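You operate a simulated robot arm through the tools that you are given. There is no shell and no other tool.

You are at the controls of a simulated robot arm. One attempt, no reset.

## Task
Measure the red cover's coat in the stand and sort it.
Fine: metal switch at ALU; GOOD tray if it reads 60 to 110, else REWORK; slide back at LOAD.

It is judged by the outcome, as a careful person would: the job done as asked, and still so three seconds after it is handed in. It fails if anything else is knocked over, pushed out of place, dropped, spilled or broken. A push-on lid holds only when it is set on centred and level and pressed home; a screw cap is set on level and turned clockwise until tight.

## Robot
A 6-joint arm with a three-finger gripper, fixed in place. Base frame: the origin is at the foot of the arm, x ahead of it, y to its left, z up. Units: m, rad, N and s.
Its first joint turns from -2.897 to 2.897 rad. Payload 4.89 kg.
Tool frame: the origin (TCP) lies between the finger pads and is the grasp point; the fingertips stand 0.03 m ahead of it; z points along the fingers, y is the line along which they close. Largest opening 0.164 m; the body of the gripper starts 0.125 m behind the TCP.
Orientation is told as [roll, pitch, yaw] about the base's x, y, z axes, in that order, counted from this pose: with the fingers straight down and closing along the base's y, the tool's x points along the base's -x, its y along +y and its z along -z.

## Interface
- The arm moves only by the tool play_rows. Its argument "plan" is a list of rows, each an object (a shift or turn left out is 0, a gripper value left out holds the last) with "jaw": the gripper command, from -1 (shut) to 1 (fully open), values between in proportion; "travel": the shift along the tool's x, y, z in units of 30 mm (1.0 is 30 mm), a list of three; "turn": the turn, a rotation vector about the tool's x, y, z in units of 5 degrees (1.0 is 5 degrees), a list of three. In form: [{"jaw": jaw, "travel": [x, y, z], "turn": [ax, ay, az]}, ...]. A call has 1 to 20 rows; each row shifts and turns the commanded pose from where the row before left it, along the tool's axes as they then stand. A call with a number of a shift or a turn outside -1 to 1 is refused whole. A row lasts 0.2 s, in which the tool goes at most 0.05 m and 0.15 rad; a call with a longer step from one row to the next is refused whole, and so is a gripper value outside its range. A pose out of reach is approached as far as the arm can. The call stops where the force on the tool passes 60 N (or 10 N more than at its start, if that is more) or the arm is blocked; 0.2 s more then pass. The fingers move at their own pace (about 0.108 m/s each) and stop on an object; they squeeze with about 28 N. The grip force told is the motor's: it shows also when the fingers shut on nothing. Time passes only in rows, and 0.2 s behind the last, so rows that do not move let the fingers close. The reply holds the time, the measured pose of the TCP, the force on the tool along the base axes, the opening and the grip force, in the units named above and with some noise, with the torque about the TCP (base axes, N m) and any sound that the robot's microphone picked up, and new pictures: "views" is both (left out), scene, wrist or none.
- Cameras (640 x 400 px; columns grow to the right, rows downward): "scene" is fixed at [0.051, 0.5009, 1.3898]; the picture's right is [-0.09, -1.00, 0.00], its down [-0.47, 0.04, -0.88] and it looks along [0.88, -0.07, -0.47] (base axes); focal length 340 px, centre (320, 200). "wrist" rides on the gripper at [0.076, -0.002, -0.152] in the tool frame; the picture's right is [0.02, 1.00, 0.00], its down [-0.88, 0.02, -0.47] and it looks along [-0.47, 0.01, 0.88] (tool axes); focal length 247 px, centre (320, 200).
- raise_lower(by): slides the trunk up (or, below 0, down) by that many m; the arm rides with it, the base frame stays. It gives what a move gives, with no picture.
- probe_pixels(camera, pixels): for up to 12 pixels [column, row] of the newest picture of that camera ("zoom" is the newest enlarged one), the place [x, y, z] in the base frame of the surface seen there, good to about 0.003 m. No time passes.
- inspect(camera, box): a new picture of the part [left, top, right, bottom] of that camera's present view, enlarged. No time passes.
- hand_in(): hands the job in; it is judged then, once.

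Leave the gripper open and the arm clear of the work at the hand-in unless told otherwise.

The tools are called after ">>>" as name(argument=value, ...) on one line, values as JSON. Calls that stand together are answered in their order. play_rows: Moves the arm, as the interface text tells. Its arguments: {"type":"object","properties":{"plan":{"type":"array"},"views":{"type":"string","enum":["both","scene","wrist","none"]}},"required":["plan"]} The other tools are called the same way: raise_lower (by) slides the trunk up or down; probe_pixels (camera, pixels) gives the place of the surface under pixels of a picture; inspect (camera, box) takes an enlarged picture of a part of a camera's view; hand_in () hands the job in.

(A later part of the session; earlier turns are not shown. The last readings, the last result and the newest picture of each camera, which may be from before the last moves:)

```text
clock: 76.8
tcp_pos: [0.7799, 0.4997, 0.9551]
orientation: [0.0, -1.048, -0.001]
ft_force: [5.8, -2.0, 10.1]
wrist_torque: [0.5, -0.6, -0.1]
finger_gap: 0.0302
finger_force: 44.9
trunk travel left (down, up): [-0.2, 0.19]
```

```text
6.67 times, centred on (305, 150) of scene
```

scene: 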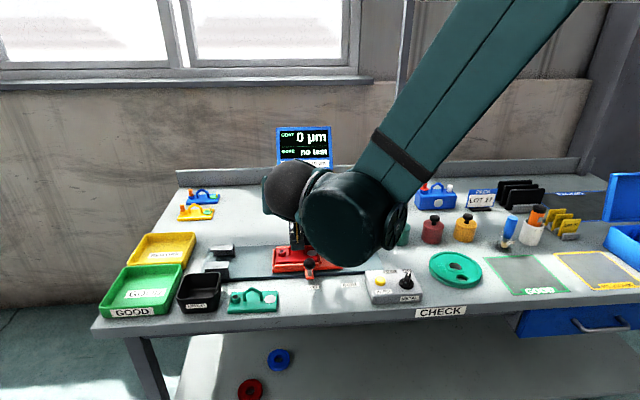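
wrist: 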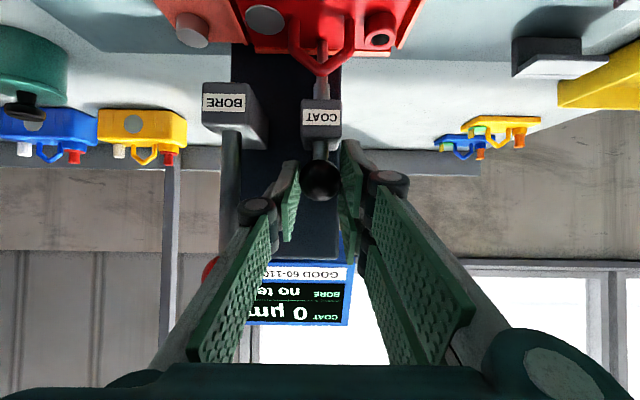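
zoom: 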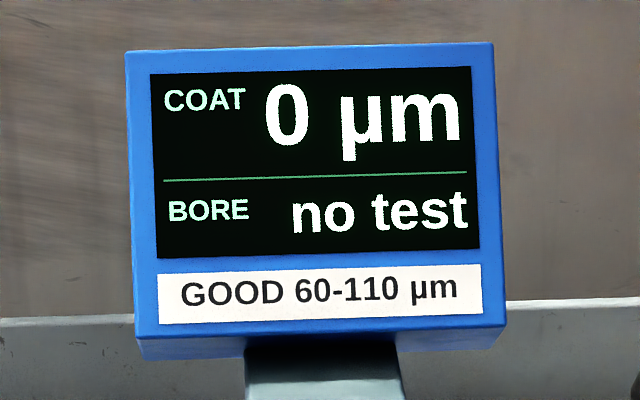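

Contact is beginning (Fz 10 N). I'll press another 1–2 mm.

>>> play_rows(plan=[{"travel": [0.029, 0, 0.017]}, {"travel": [0.02, 0, 0.012]}, {}], views="wrist")

>>> inspect(camera="scene", box=[265, 120, 345, 180])

```text
clock: 77.6
tcp_pos: [0.7798, 0.4988, 0.9552]
orientation: [0.001, -1.049, -0.001]
ft_force: [8.1, 1.3, 31.4]
wrist_torque: [0.66, -0.7, -0.1]
finger_gap: 0.0301
finger_force: 44.9
trunk travel left (down, up): [-0.2, 0.19]
```

wrist: 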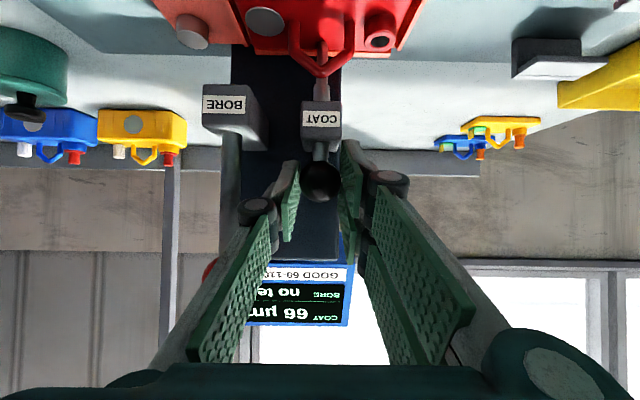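

```text
6.67 times, centred on (305, 150) of scene
```

zoom: 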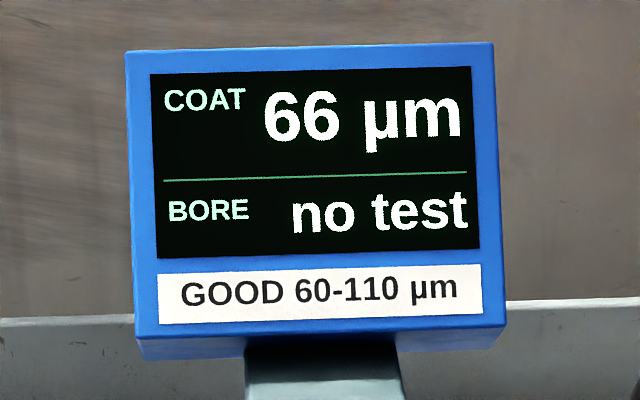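

The gauge reads 66 µm. I'll hold a moment to confirm it's stable.

>>> play_rows(plan=[{}, {}, {}], views="none")

>>> inspect(camera="scene", box=[265, 120, 345, 180])

```text
clock: 78.4
tcp_pos: [0.7799, 0.5, 0.9542]
orientation: [0.002, -1.049, -0.003]
ft_force: [8.8, 3.9, 31.2]
wrist_torque: [0.68, -0.67, -0.09]
finger_gap: 0.0302
finger_force: 45.3
trunk travel left (down, up): [-0.2, 0.19]
```

```text
6.67 times, centred on (305, 150) of scene
```

zoom: 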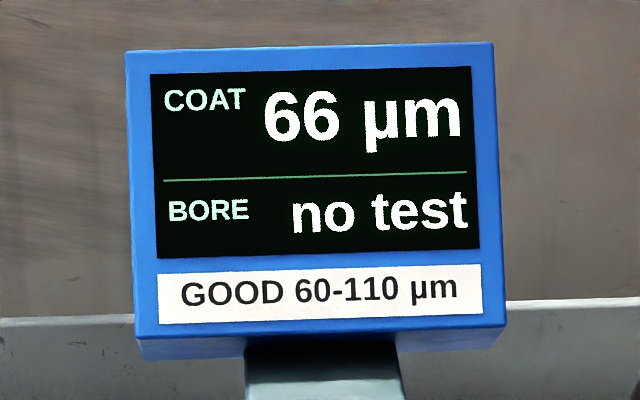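

Stable at 66 µm: inside 60–110, so the cover goes to GOOD. I'll raise the COAT head fully, release and back off.

>>> play_rows(plan=[{"travel": [-0.144, 0, -0.083]}, {"travel": [-0.144, 0, -0.083]}, {"travel": [-0.144, 0, -0.083]}, {"travel": [-0.144, 0, -0.083]}, {"travel": [-0.144, 0, -0.083]}, {"travel": [-0.144, 0, -0.083]}, {"travel": [-0.144, 0, -0.083]}, {"travel": [-0.144, 0, -0.083]}, {"travel": [-0.144, 0, -0.083]}, {"travel": [-0.03, 0, -0.017]}, {}], views="wrist")

```text
clock: 80.8
tcp_pos: [0.7799, 0.4996, 0.9994]
orientation: [0.001, -1.046, -0.001]
ft_force: [-0.3, 5.5, -13.9]
wrist_torque: [0.06, 0.33, 0.12]
finger_gap: 0.0299
finger_force: 44.8
trunk travel left (down, up): [-0.2, 0.19]
```

wrist: 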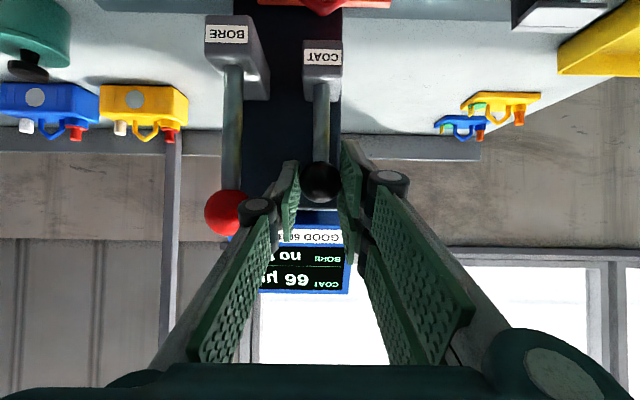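

The head is back at its top stop. Release and retreat along the fingers.

>>> play_rows(plan=[{"jaw": -0.51}, {"jaw": -0.51}, {}, {"travel": [0, 0, -0.7]}, {"travel": [0, 0, -0.7]}, {"travel": [0, 0, -0.7]}, {"travel": [0, 0, -0.7]}, {"travel": [0, 0, -0.7]}, {"travel": [0, 0, -0.7]}, {}], views="wrist")

>>> inspect(camera="wrist", box=[220, 0, 420, 250])

```text
clock: 83.0
tcp_pos: [0.6706, 0.5012, 1.0616]
orientation: [0.001, -1.048, -0.003]
ft_force: [-1.2, -0.7, 1.0]
wrist_torque: [0.05, 0.01, 0.01]
finger_gap: 0.0399
finger_force: 0.0
trunk travel left (down, up): [-0.2, 0.19]
```

wrist: 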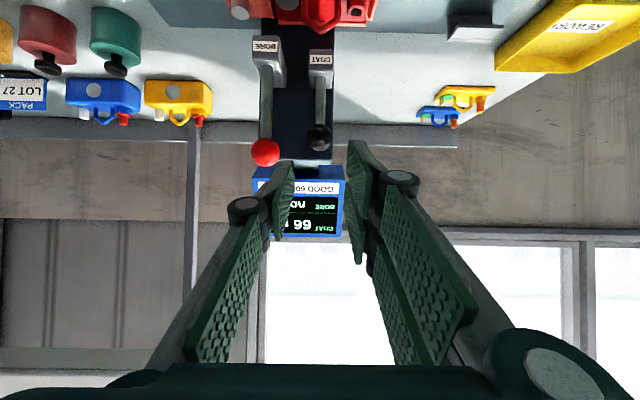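

```text
1.60 times, centred on (320, 125) of wrist
```

zoom: 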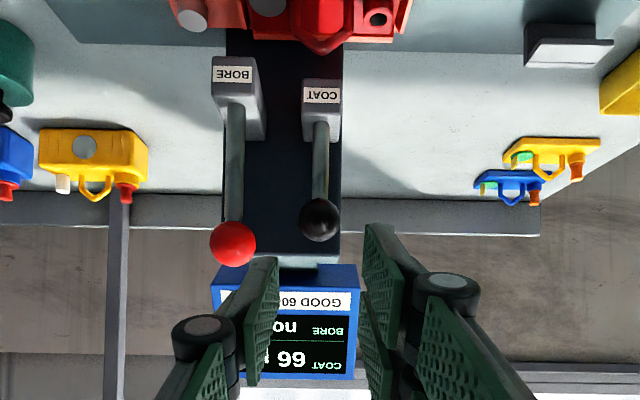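

The COAT head stayed up and the display shows 66. I'll tilt back to vertical and go over the slide knob at (0.7085, 0.469).

>>> play_rows(plan=[{"turn": [0, 1, 0]}, {"turn": [0, 1, 0]}, {"turn": [0, 1, 0]}, {"turn": [0, 1, 0]}, {"turn": [0, 1, 0]}, {"turn": [0, 1, 0]}, {"turn": [0, 1, 0]}, {"turn": [0, 1, 0]}, {"turn": [0, 1, 0]}, {"turn": [0, 1, 0]}, {"turn": [0, 1, 0]}, {"turn": [0, 1, 0]}, {"travel": [0, -0.53, 0]}, {"travel": [0, -0.53, 0]}, {"travel": [-0.3, 0, 0.7]}, {"travel": [-0.4, 0, 0.7]}, {"travel": [-0.4, 0, 0.7]}, {}])

>>> inspect(camera="wrist", box=[240, 80, 400, 200])

```text
clock: 86.8
tcp_pos: [0.7041, 0.4676, 1.0001]
orientation: [0.0, 0.0, -0.003]
ft_force: [0.0, 0.7, 0.2]
wrist_torque: [-0.03, 0.08, -0.05]
finger_gap: 0.0403
finger_force: 0.1
trunk travel left (down, up): [-0.2, 0.19]
```

scene: 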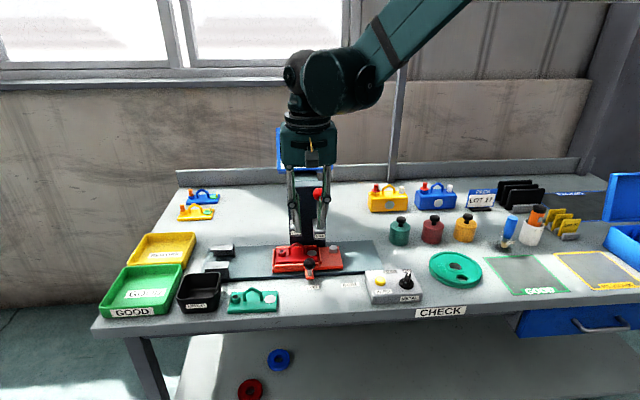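
wrist: 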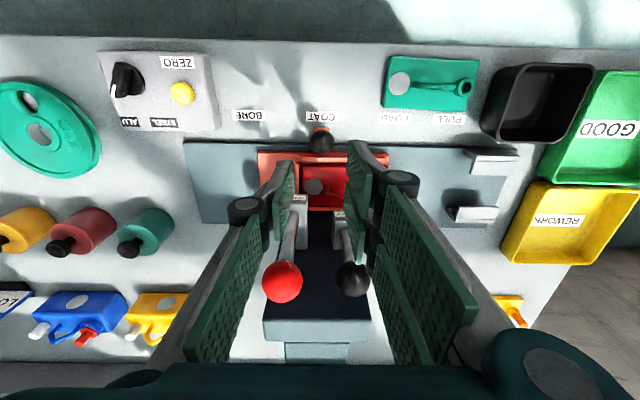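

```text
3.33 times, centred on (320, 140) of wrist
```

zoom: 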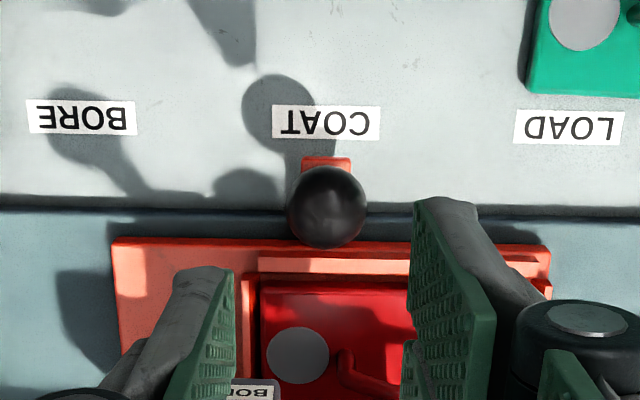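

The knob is just ahead. I'll align to (0.7085, 0.4685), lower and grip it.

>>> play_rows(plan=[{"travel": [-0.147, 0.03, 0.4]}, {"travel": [0, 0, 0.86]}, {"travel": [0, 0, 0.86]}, {"travel": [0, 0, 0.86]}, {"travel": [0, 0, 0.86]}, {"travel": [0, 0, 0.42]}, {}, {"jaw": -0.7}, {"jaw": -1}, {"jaw": -1}, {}])

>>> inspect(camera="wrist", box=[240, 110, 400, 230])

```text
clock: 89.2
tcp_pos: [0.7069, 0.4685, 0.8717]
orientation: [-0.002, -0.001, -0.001]
ft_force: [-3.7, 3.2, -1.7]
wrist_torque: [0.03, 0.05, 0.0]
finger_gap: 0.028
finger_force: 45.4
trunk travel left (down, up): [-0.2, 0.19]
```

scene: 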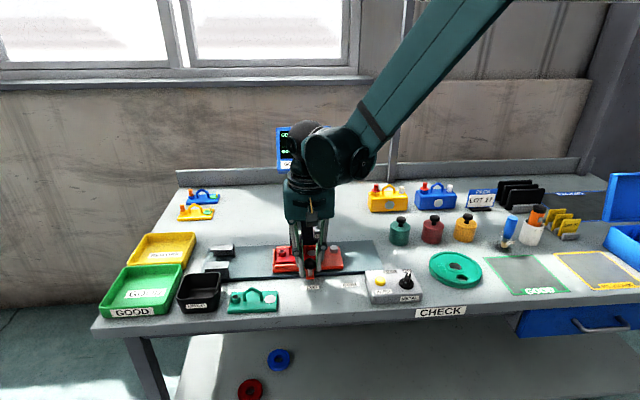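
wrist: 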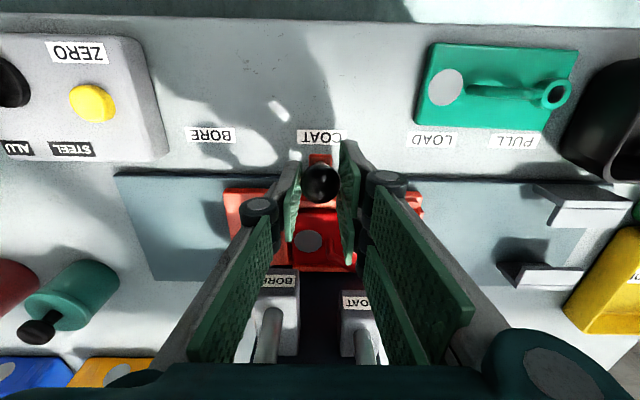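

```text
3.33 times, centred on (320, 170) of wrist
```

zoom: 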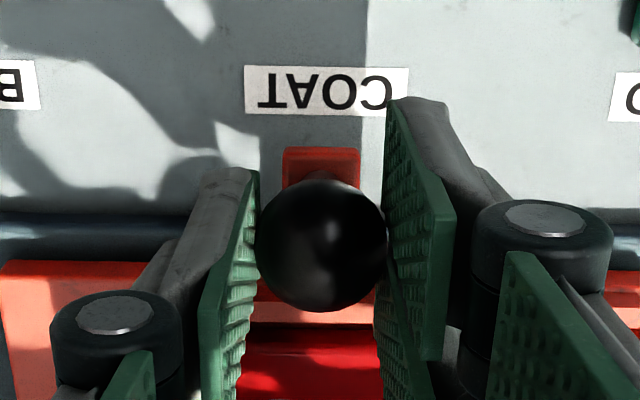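

I'm holding the knob. I'll slide back toward LOAD: 90 mm first, then fine.

>>> play_rows(plan=[{"travel": [0, 0.5, 0]}, {"travel": [0, 0.5, 0]}, {"travel": [0, 0.5, 0]}, {"travel": [0, 0.5, 0]}, {"travel": [0, 0.5, 0]}, {"travel": [0, 0.5, 0]}, {}], views="none")

```text
clock: 90.8
tcp_pos: [0.7077, 0.5599, 0.8709]
orientation: [0.0, -0.001, -0.002]
ft_force: [-25.8, 1.2, -1.2]
wrist_torque: [0.03, 0.52, 0.0]
finger_gap: 0.028
finger_force: 45.2
trunk travel left (down, up): [-0.2, 0.19]
```

Nearly there. I'll go the last 9.5 mm with a small x relief.

>>> play_rows(plan=[{"travel": [0.018, 0.16, 0]}, {"travel": [0, 0.155, 0]}, {}], views="both")

>>> inspect(camera="wrist", box=[240, 110, 400, 230])

```text
clock: 91.6
tcp_pos: [0.7083, 0.5683, 0.8724]
orientation: [0.0, -0.001, -0.003]
ft_force: [-14.5, 3.9, 1.4]
wrist_torque: [0.05, -0.12, -0.02]
finger_gap: 0.0284
finger_force: 45.0
trunk travel left (down, up): [-0.2, 0.19]
```

scene: 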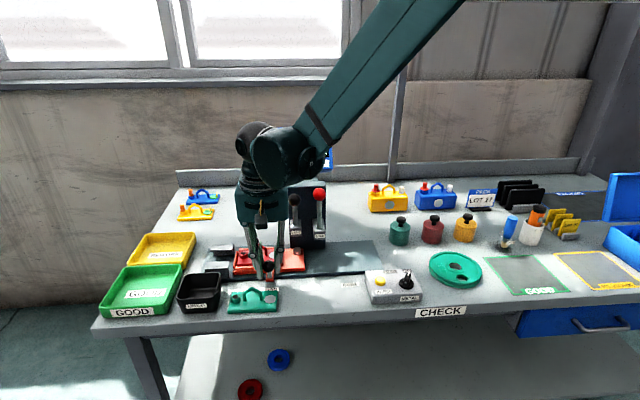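
wrist: 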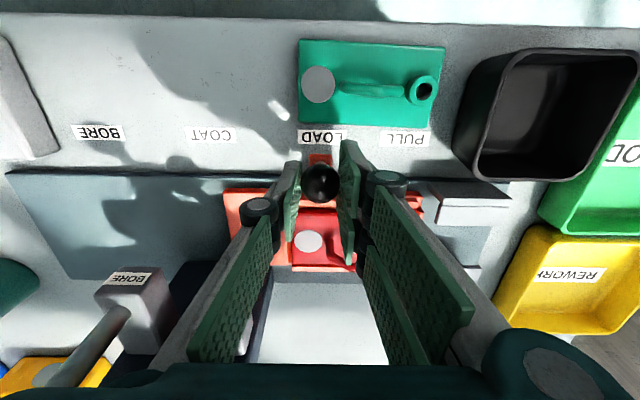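

```text
3.33 times, centred on (320, 170) of wrist
```

zoom: 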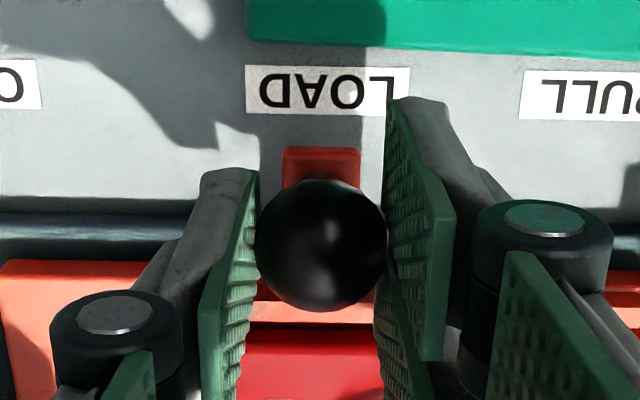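

The tab is about 1–1.5 mm short of its original place against the LOAD label; I'll nudge +1.2 mm, then release and rise.

>>> play_rows(plan=[{"travel": [0.01, 0.042, 0]}, {}, {}], views="none")

>>> play_rows(plan=[{"jaw": -0.51}, {"jaw": -0.51}, {}, {"travel": [0, 0, -0.86]}, {"travel": [0, 0, -0.86]}, {"travel": [0, 0, -0.86]}, {"travel": [0, 0, -0.86]}, {"travel": [0, 0, -0.86]}, {}])

>>> inspect(camera="wrist", box=[240, 80, 400, 200])

>>> inspect(camera="scene", box=[210, 220, 310, 290])

```text
clock: 92.4
tcp_pos: [0.7084, 0.5698, 0.8714]
orientation: [-0.001, 0.0, -0.001]
ft_force: [0.0, 0.3, -0.5]
wrist_torque: [-0.02, -0.23, -0.02]
finger_gap: 0.0282
finger_force: 44.6
trunk travel left (down, up): [-0.2, 0.19]
```

```text
clock: 94.4
tcp_pos: [0.709, 0.5694, 1.0014]
orientation: [0.001, 0.0, 0.0]
ft_force: [-0.7, -0.4, 0.4]
wrist_torque: [0.04, -0.02, 0.01]
finger_gap: 0.0401
finger_force: 0.2
trunk travel left (down, up): [-0.2, 0.19]
```

scene: 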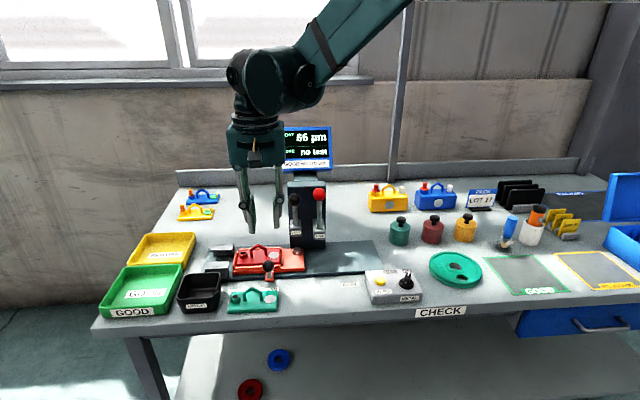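
wrist: 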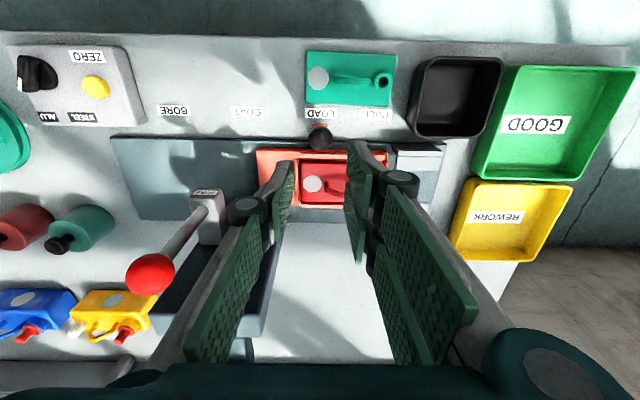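

```text
3.33 times, centred on (320, 140) of wrist
```

zoom: 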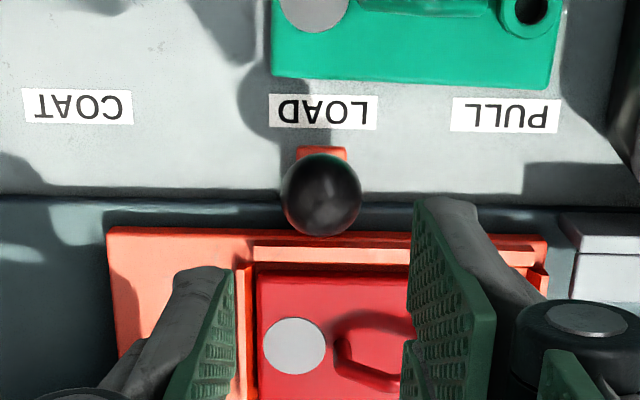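

```text
5.71 times, centred on (260, 255) of scene
```

zoom: 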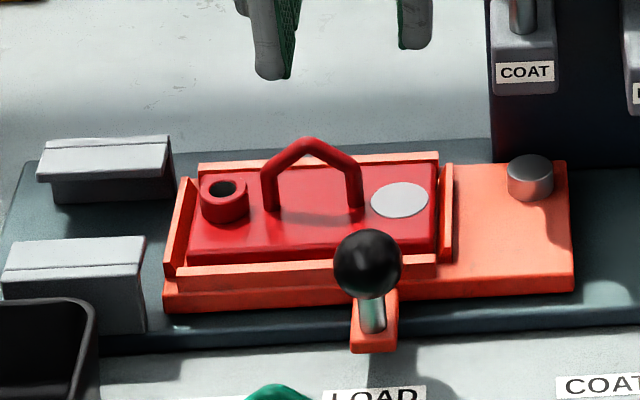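

The slide is back at LOAD, matching its original position. Now I'll measure the GOOD tray (green, left) before moving the cover.

>>> inspect(camera="scene", box=[95, 220, 235, 325])

>>> probe_pixels(camera="zoom", pixels=[[170, 215], [350, 210], [60, 385], [290, 385], [390, 205], [200, 290], [120, 340], [280, 340], [320, 240], [170, 240], [75, 410], [330, 330]])

>>> probe_pixels(camera="wrist", pixels=[[515, 70], [630, 72], [475, 178], [590, 186], [520, 80], [610, 85], [485, 168], [580, 172], [550, 125], [430, 100], [500, 65], [460, 130]])

```text
3.81 times, centred on (165, 272) of scene
```

zoom: 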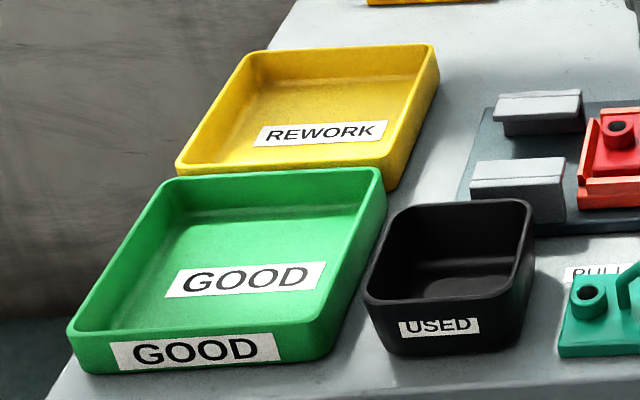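

```text
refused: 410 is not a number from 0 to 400
```

```text
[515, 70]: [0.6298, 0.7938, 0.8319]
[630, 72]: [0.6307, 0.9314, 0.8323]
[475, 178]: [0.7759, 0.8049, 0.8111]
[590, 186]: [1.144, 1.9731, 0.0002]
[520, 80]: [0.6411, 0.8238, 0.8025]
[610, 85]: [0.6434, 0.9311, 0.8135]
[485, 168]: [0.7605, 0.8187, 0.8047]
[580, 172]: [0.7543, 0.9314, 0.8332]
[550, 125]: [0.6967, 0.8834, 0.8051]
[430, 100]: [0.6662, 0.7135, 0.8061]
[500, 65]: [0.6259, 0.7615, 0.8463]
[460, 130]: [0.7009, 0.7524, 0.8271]
```

The GOOD tray's inside is about x 0.64–0.76, y 0.80–0.93, centre (0.70, 0.865), roughly 1.11 m from the base axis. That is past the straight-down reach. Before picking up the cover I'll test, empty-handed at height, how far the arm really gets.

>>> play_rows(plan=[{"travel": [0, 0, -0.6]}, {"travel": [0, 0.9, 0]}, {"travel": [0, 0.9, 0]}, {"travel": [0, 0.9, 0]}, {"travel": [0, 0.9, 0]}, {"travel": [0, 0.9, 0]}, {"travel": [0, 0.9, 0]}, {}])

```text
clock: 96.2
tcp_pos: [0.7082, 0.731, 1.0176]
orientation: [0.0, 0.0, -0.001]
ft_force: [-0.6, 0.8, 0.6]
wrist_torque: [-0.06, -0.04, 0.0]
finger_gap: 0.0401
finger_force: 0.1
trunk travel left (down, up): [-0.2, 0.19]
```

scene: 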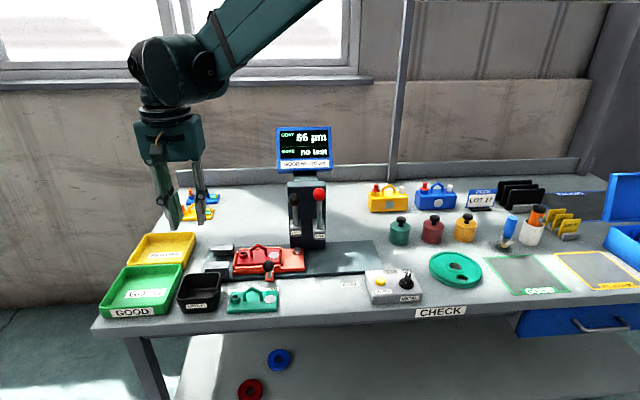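
wrist: 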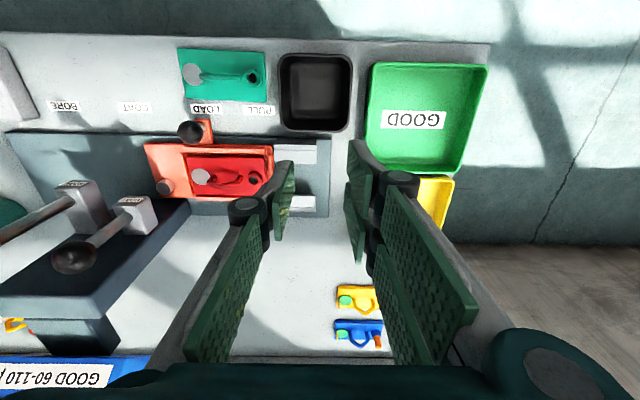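

It reached 1.02 m without trouble. From here the GOOD tray is in clear view; I'll probe its corners.

>>> inspect(camera="wrist", box=[350, 45, 510, 190])

>>> probe_pixels(camera="wrist", pixels=[[374, 65], [484, 69], [368, 160], [458, 170], [385, 80], [470, 85], [380, 150], [452, 155], [420, 120], [400, 135], [440, 95], [350, 65]])

```text
2.76 times, centred on (430, 118) of wrist
```

zoom: 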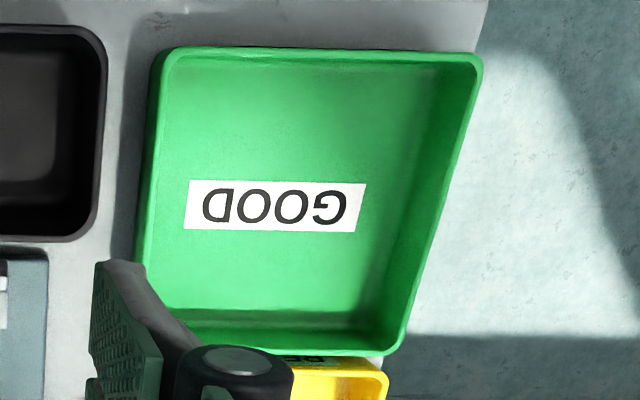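

```text
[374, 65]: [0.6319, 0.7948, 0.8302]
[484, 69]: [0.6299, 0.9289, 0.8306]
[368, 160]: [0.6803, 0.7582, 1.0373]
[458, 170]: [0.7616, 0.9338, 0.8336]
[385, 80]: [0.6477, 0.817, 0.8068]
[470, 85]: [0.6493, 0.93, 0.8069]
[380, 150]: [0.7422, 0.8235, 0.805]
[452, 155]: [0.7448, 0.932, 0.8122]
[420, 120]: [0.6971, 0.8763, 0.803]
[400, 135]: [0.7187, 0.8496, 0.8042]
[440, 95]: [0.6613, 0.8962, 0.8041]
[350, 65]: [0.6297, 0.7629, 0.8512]
```

The tray's rim top is at z≈0.831 and its floor at 0.805, with the inside about x 0.637–0.757, y 0.80–0.93. I'll test the reach over (0.675, 0.862), still empty and high.

>>> play_rows(plan=[{"travel": [0.22, 0.873, 0]}, {"travel": [0.22, 0.873, 0]}, {"travel": [0.22, 0.873, 0]}, {"travel": [0.22, 0.873, 0]}, {"travel": [0.22, 0.873, 0]}, {}])

```text
clock: 97.6
tcp_pos: [0.6733, 0.8616, 1.0168]
orientation: [0.0, 0.001, -0.002]
ft_force: [-0.5, -0.4, -0.9]
wrist_torque: [-0.09, -0.02, 0.03]
finger_gap: 0.0403
finger_force: 0.0
trunk travel left (down, up): [-0.2, 0.19]
```

scene: 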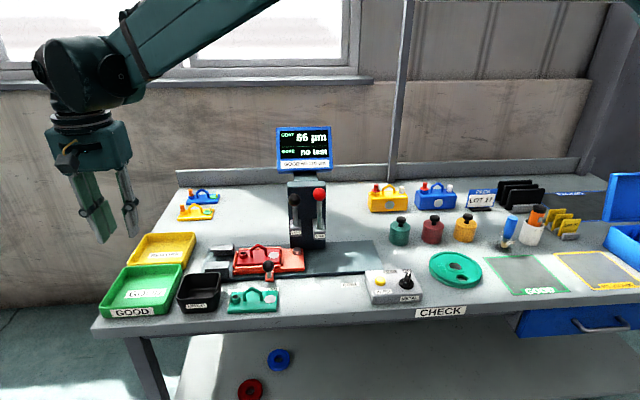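
wrist: 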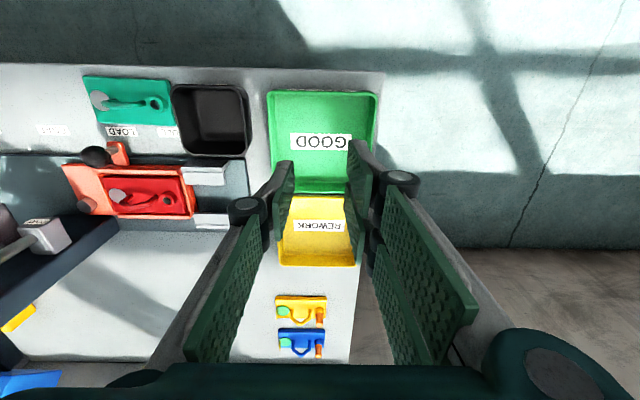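

The arm reaches (0.673, 0.862) with the tool straight down at z≈1.02. I'll test further down, still empty, to z≈0.90.

>>> play_rows(plan=[{"travel": [0, 0, 0.8]}, {"travel": [0, 0, 0.8]}, {"travel": [0, 0, 0.8]}, {"travel": [0, 0, 0.8]}, {"travel": [0, 0, 0.7]}, {}])

>>> inspect(camera="wrist", box=[220, 60, 440, 250])

```text
clock: 99.0
tcp_pos: [0.6738, 0.8635, 0.9006]
orientation: [0.0, 0.0, -0.001]
ft_force: [-0.1, -0.1, -0.5]
wrist_torque: [-0.04, 0.02, 0.02]
finger_gap: 0.0399
finger_force: 0.0
trunk travel left (down, up): [-0.2, 0.19]
```

scene: 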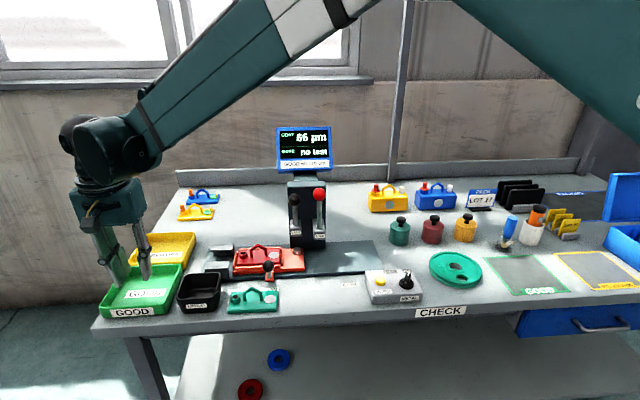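
wrist: 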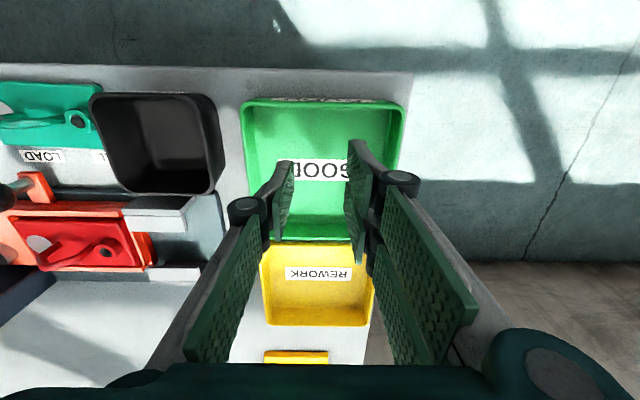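

```text
2.11 times, centred on (330, 155) of wrist
```

zoom: 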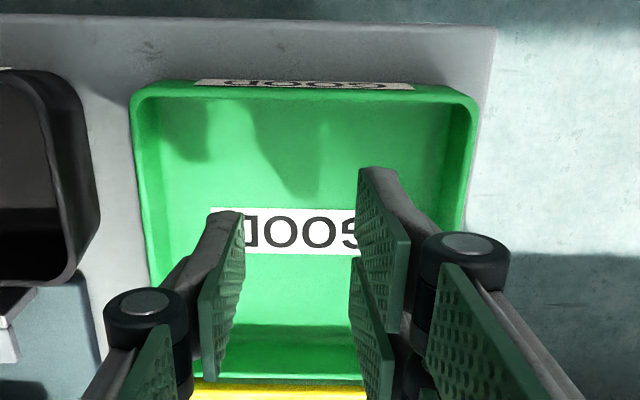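

Still exact at z≈0.90. One more test down to z≈0.862, the release height; the fingertips would then be about 27 mm above the tray floor.

>>> play_rows(plan=[{"travel": [0, 0, 0.65]}, {"travel": [0, 0, 0.65]}, {}], views="wrist")

>>> probe_pixels(camera="wrist", pixels=[[240, 110], [262, 130], [385, 130], [260, 170], [320, 120], [320, 150], [300, 230], [400, 115], [240, 150], [330, 240]])

```text
clock: 99.8
tcp_pos: [0.6751, 0.8641, 0.8633]
orientation: [-0.001, 0.0, -0.001]
ft_force: [-0.7, 0.3, -1.0]
wrist_torque: [-0.02, 0.01, 0.0]
finger_gap: 0.0402
finger_force: 0.0
trunk travel left (down, up): [-0.2, 0.19]
```

wrist: 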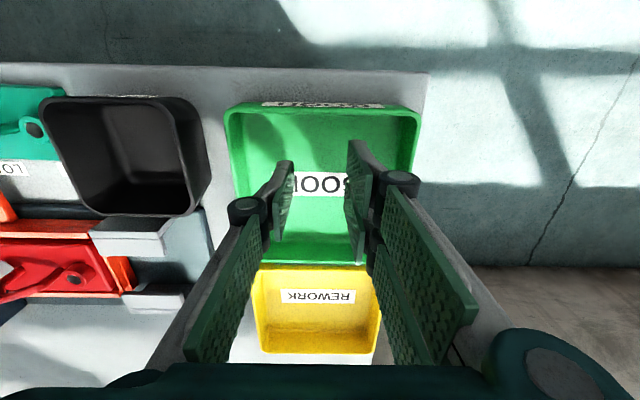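

```text
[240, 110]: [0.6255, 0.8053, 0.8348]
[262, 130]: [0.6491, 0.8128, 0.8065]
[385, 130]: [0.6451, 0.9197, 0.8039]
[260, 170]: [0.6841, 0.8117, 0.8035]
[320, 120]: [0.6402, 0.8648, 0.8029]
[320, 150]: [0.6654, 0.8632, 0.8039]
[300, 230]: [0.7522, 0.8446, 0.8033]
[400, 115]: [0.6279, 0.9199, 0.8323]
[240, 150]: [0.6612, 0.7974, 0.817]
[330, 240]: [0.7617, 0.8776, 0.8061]
```

The full release height is reachable with the tool vertical. Now back to the nest: rise to z≈1.02 and move over the cover.

>>> play_rows(plan=[{"travel": [0, 0, -1]}, {"travel": [0, 0, -1]}, {"travel": [0, 0, -1]}, {"travel": [0, 0, -1]}, {"travel": [0, 0, -1]}, {"travel": [0, 0, -0.3]}, {"travel": [-0.337, -0.887, 0]}, {"travel": [-0.337, -0.887, 0]}, {"travel": [-0.337, -0.887, 0]}, {"travel": [-0.337, -0.887, 0]}, {"travel": [-0.337, -0.887, 0]}, {"travel": [-0.337, -0.887, 0]}, {"travel": [-0.337, -0.887, 0]}, {"travel": [-0.337, -0.887, 0]}, {"travel": [-0.337, -0.887, 0]}, {"travel": [-0.337, -0.887, 0]}, {}], views="none")

>>> play_rows(plan=[{"turn": [0, 0, 1]}, {"turn": [0, 0, 1]}, {"turn": [0, 0, 1]}, {"turn": [0, 0, 1]}, {"turn": [0, 0, 1]}, {"turn": [0, 0, 1]}, {"turn": [0, 0, 1]}, {"turn": [0, 0, 1]}, {"turn": [0, 0, 1]}, {"turn": [0, 0, 1]}, {"turn": [0, 0, 1]}, {"turn": [0, 0, 1]}, {"turn": [0, 0, 1]}, {"turn": [0, 0, 1]}, {"turn": [0, 0, 1]}, {"turn": [0, 0, 1]}, {"turn": [0, 0, 1]}, {"turn": [0, 0, 1]}, {}])

>>> inspect(camera="wrist", box=[230, 40, 410, 200])

```text
clock: 103.4
tcp_pos: [0.7749, 0.5962, 1.0202]
orientation: [0.001, -0.001, -0.002]
ft_force: [-0.2, -0.3, 0.2]
wrist_torque: [0.05, -0.01, -0.01]
finger_gap: 0.0402
finger_force: 0.1
trunk travel left (down, up): [-0.2, 0.19]
```

```text
clock: 107.4
tcp_pos: [0.7759, 0.597, 1.0207]
orientation: [-0.001, 0.0, -1.573]
ft_force: [-0.1, 0.5, -0.4]
wrist_torque: [-0.02, 0.0, 0.02]
finger_gap: 0.04
finger_force: 0.0
trunk travel left (down, up): [-0.2, 0.19]
```

scene: 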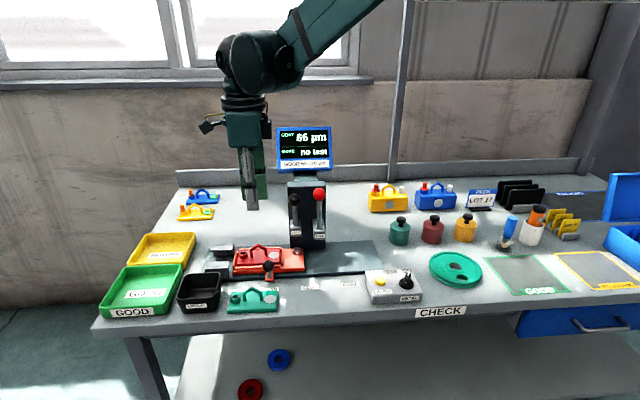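
wrist: 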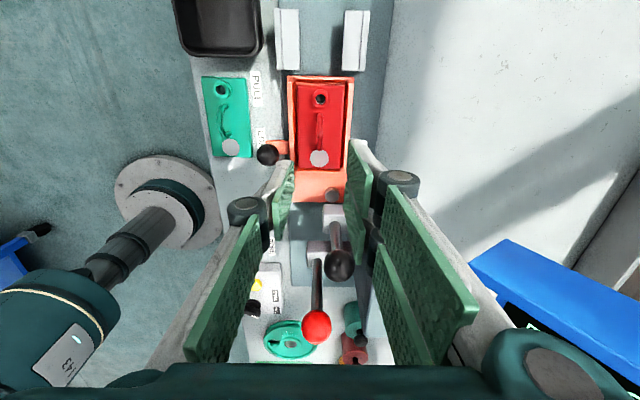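

```text
2.50 times, centred on (320, 120) of wrist
```

zoom: 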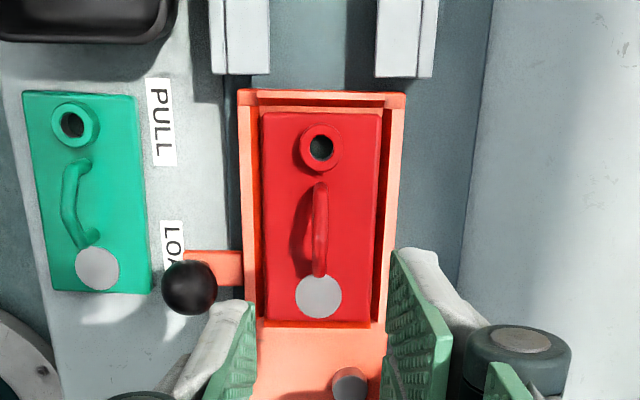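

The handle is centred below the gripper, just as I left it. I'll descend to z≈0.879 and grip.

>>> play_rows(plan=[{"travel": [0, 0, 0.9]}, {"travel": [0, 0, 0.9]}, {"travel": [0, 0, 0.9]}, {"travel": [0, 0, 0.9]}, {"travel": [0, 0, 0.8]}, {"travel": [0, 0, 0.3]}, {}, {"jaw": -0.8}, {"jaw": -1}, {"jaw": -1}, {"jaw": -1}, {}])

>>> inspect(camera="wrist", box=[240, 60, 400, 220])

```text
clock: 110.0
tcp_pos: [0.7769, 0.5972, 0.8813]
orientation: [0.0, -0.002, -1.573]
ft_force: [1.7, 0.6, 0.6]
wrist_torque: [0.01, -0.2, 0.0]
finger_gap: 0.0073
finger_force: 27.4
trunk travel left (down, up): [-0.2, 0.19]
```

scene: 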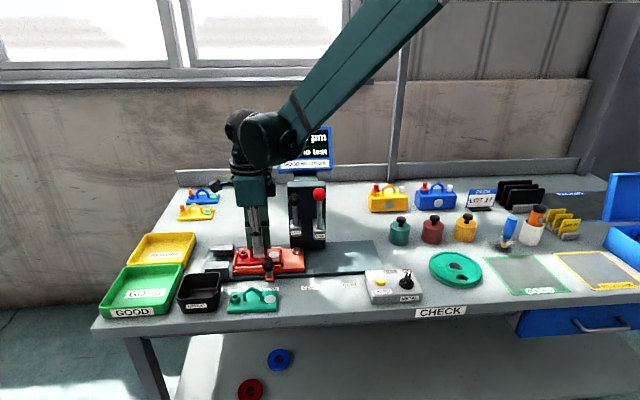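
wrist: 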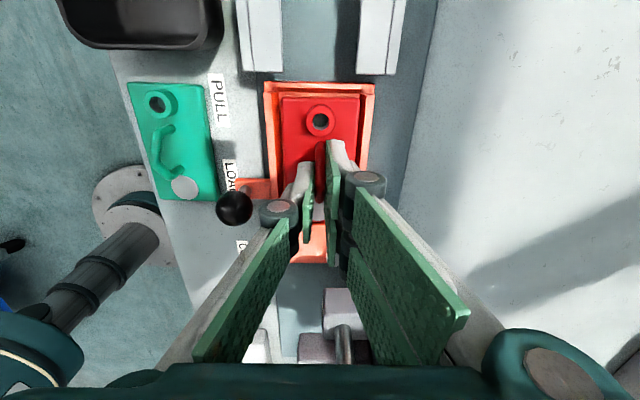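

```text
2.50 times, centred on (320, 140) of wrist
```

zoom: 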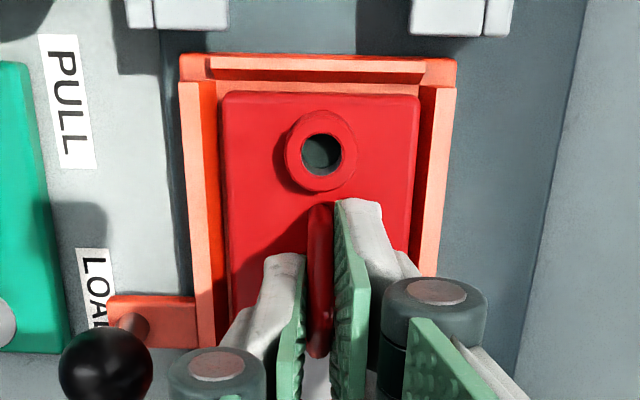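

The handle is gripped (7 mm). I'll lift straight up slowly to clear the nest walls and check that the carriage stays put.

>>> play_rows(plan=[{"travel": [0, 0, -0.3]}, {"travel": [0, 0, -0.4]}, {"travel": [0, 0, -0.6]}, {"travel": [0, 0, -0.8]}, {"travel": [0, 0, -0.8]}, {"travel": [0, 0, -0.8]}, {"travel": [0, 0, -0.8]}, {}])

>>> inspect(camera="scene", box=[210, 190, 330, 300])

```text
clock: 111.8
tcp_pos: [0.7748, 0.5952, 1.0154]
orientation: [0.0, 0.0, -1.574]
ft_force: [0.3, -0.5, -3.0]
wrist_torque: [0.0, -0.02, -0.02]
finger_gap: 0.0071
finger_force: 27.9
trunk travel left (down, up): [-0.2, 0.19]
```

scene: 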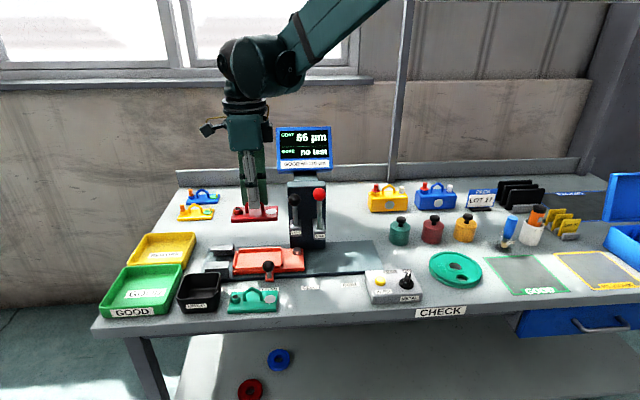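
wrist: 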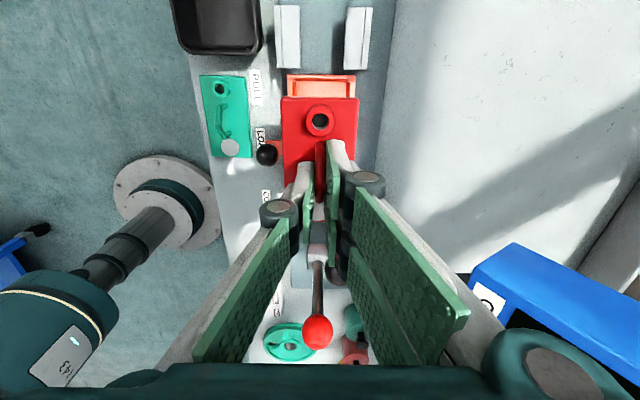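

```text
3.64 times, centred on (270, 245) of scene
```

zoom: 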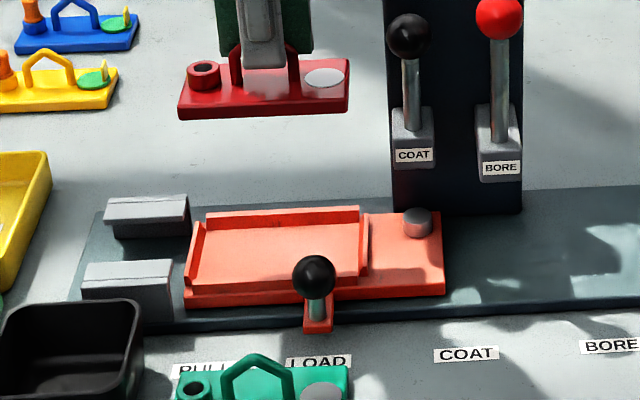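

The cover is lifted clean and the carriage stayed at LOAD. I'll carry it to above the GOOD tray centre at about (0.690, 0.862).

>>> play_rows(plan=[{"travel": [0.887, -0.283, 0]}, {"travel": [0.887, -0.283, 0]}, {"travel": [0.887, -0.283, 0]}, {"travel": [0.887, -0.283, 0]}, {"travel": [0.887, -0.283, 0]}, {"travel": [0.887, -0.283, 0]}, {"travel": [0.887, -0.283, 0]}, {"travel": [0.887, -0.283, 0]}, {"travel": [0.887, -0.283, 0]}, {"travel": [0.887, -0.283, 0]}, {}])

>>> inspect(camera="wrist", box=[200, 40, 440, 240])

```text
clock: 114.2
tcp_pos: [0.6913, 0.8632, 1.0144]
orientation: [0.0, 0.002, -1.575]
ft_force: [-0.2, 1.1, -3.4]
wrist_torque: [-0.07, -0.02, 0.0]
finger_gap: 0.0073
finger_force: 28.5
trunk travel left (down, up): [-0.2, 0.19]
```

scene: 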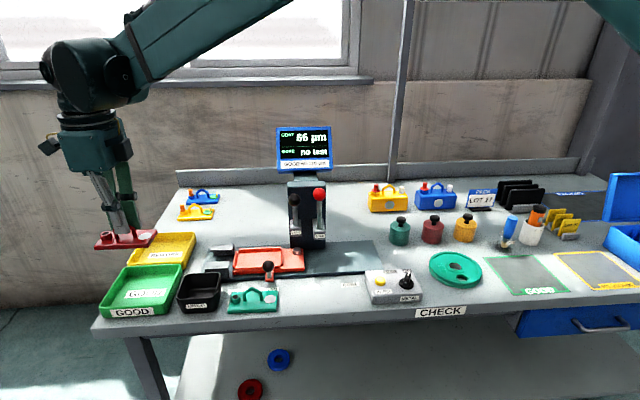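
wrist: 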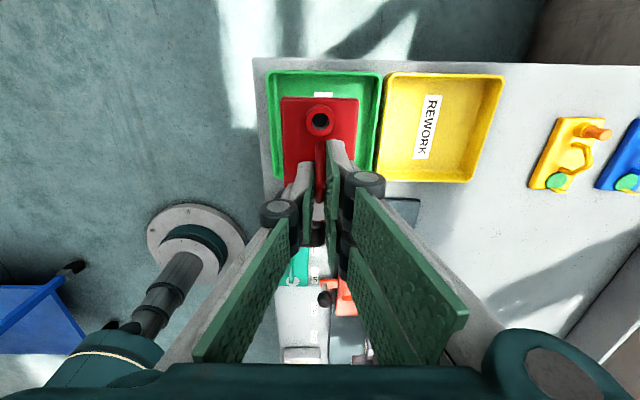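

```text
2.00 times, centred on (320, 140) of wrist
```

zoom: 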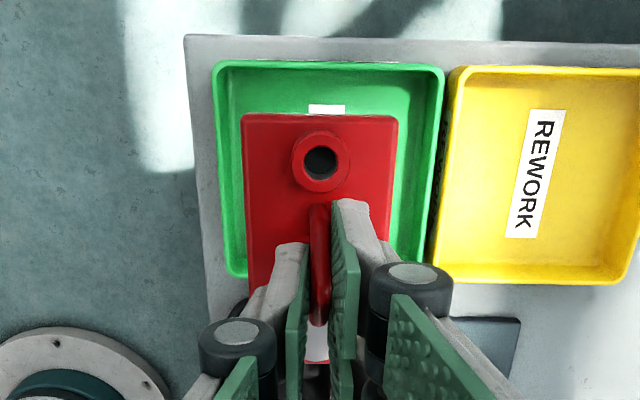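

The cover hangs over the green tray, which is centred about 4 mm further in +x. I'll shift by that and lower until the cover's underside is just above the rim.

>>> play_rows(plan=[{"travel": [0, 0.13, 0.5]}, {"travel": [0, 0, 0.9]}, {"travel": [0, 0, 0.9]}, {"travel": [0, 0, 0.9]}, {"travel": [0, 0, 0.8]}, {"travel": [0, 0, 0.2]}, {}])

>>> inspect(camera="wrist", box=[200, 40, 440, 240])

>>> inspect(camera="scene", box=[90, 200, 230, 325])

```text
clock: 115.8
tcp_pos: [0.6967, 0.8625, 0.8893]
orientation: [0.0, -0.001, -1.574]
ft_force: [0.3, -0.3, -3.5]
wrist_torque: [-0.04, 0.03, 0.04]
finger_gap: 0.0071
finger_force: 28.9
trunk travel left (down, up): [-0.2, 0.19]
```

scene: 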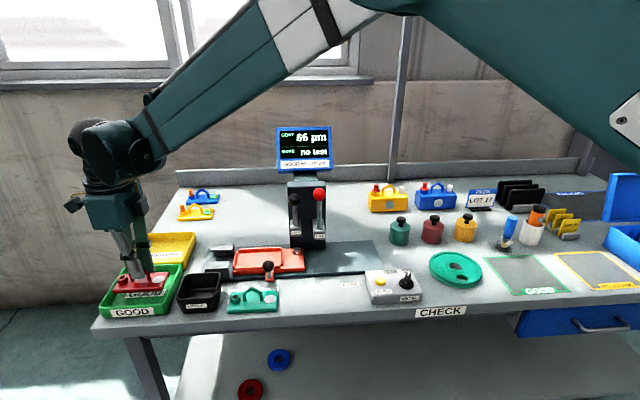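
wrist: 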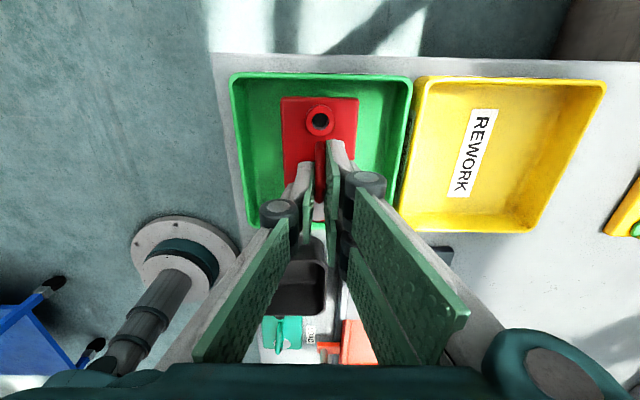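

```text
2.00 times, centred on (320, 140) of wrist
```

zoom: 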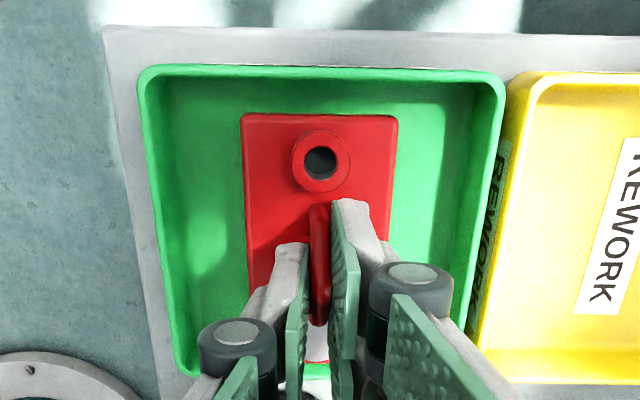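

```text
3.20 times, centred on (160, 262) of scene
```

zoom: 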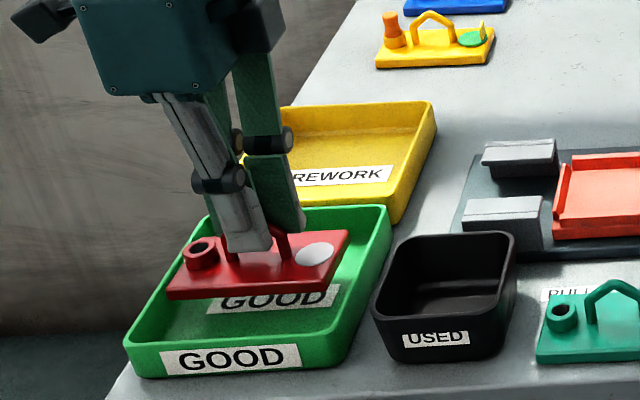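

The cover is well inside the rim in both directions. I'll lower it gently to the tray floor.

>>> play_rows(plan=[{"travel": [0, 0, 0.4]}, {"travel": [0, 0, 0.3]}, {"travel": [0, 0, 0.2]}, {"travel": [0, 0, 0.1]}, {}], views="none")

```text
clock: 117.0
tcp_pos: [0.6945, 0.8636, 0.8605]
orientation: [0.001, -0.002, -1.572]
ft_force: [-0.5, -0.9, 4.0]
wrist_torque: [-0.07, -0.17, 0.04]
finger_gap: 0.0072
finger_force: 27.4
trunk travel left (down, up): [-0.2, 0.19]
```

The force turned upward (+4 N), so the cover is resting on the tray floor. I'll take a quick look before letting go.

>>> inspect(camera="scene", box=[90, 210, 230, 325])

>>> inspect(camera="wrist", box=[200, 40, 440, 240])

```text
3.48 times, centred on (160, 268) of scene
```

zoom: 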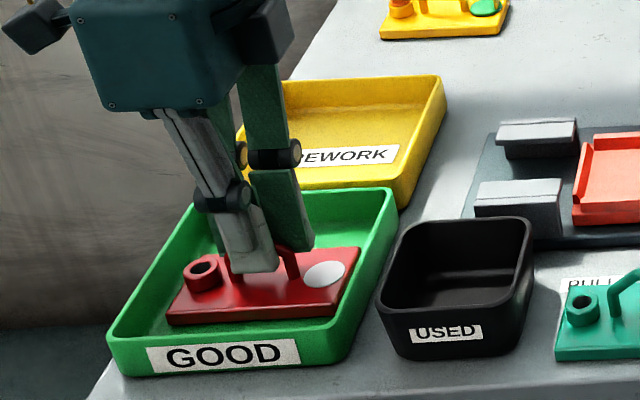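

```text
2.00 times, centred on (320, 140) of wrist
```

zoom: 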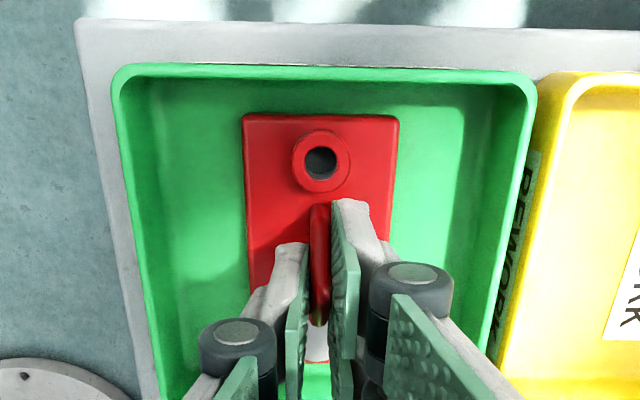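

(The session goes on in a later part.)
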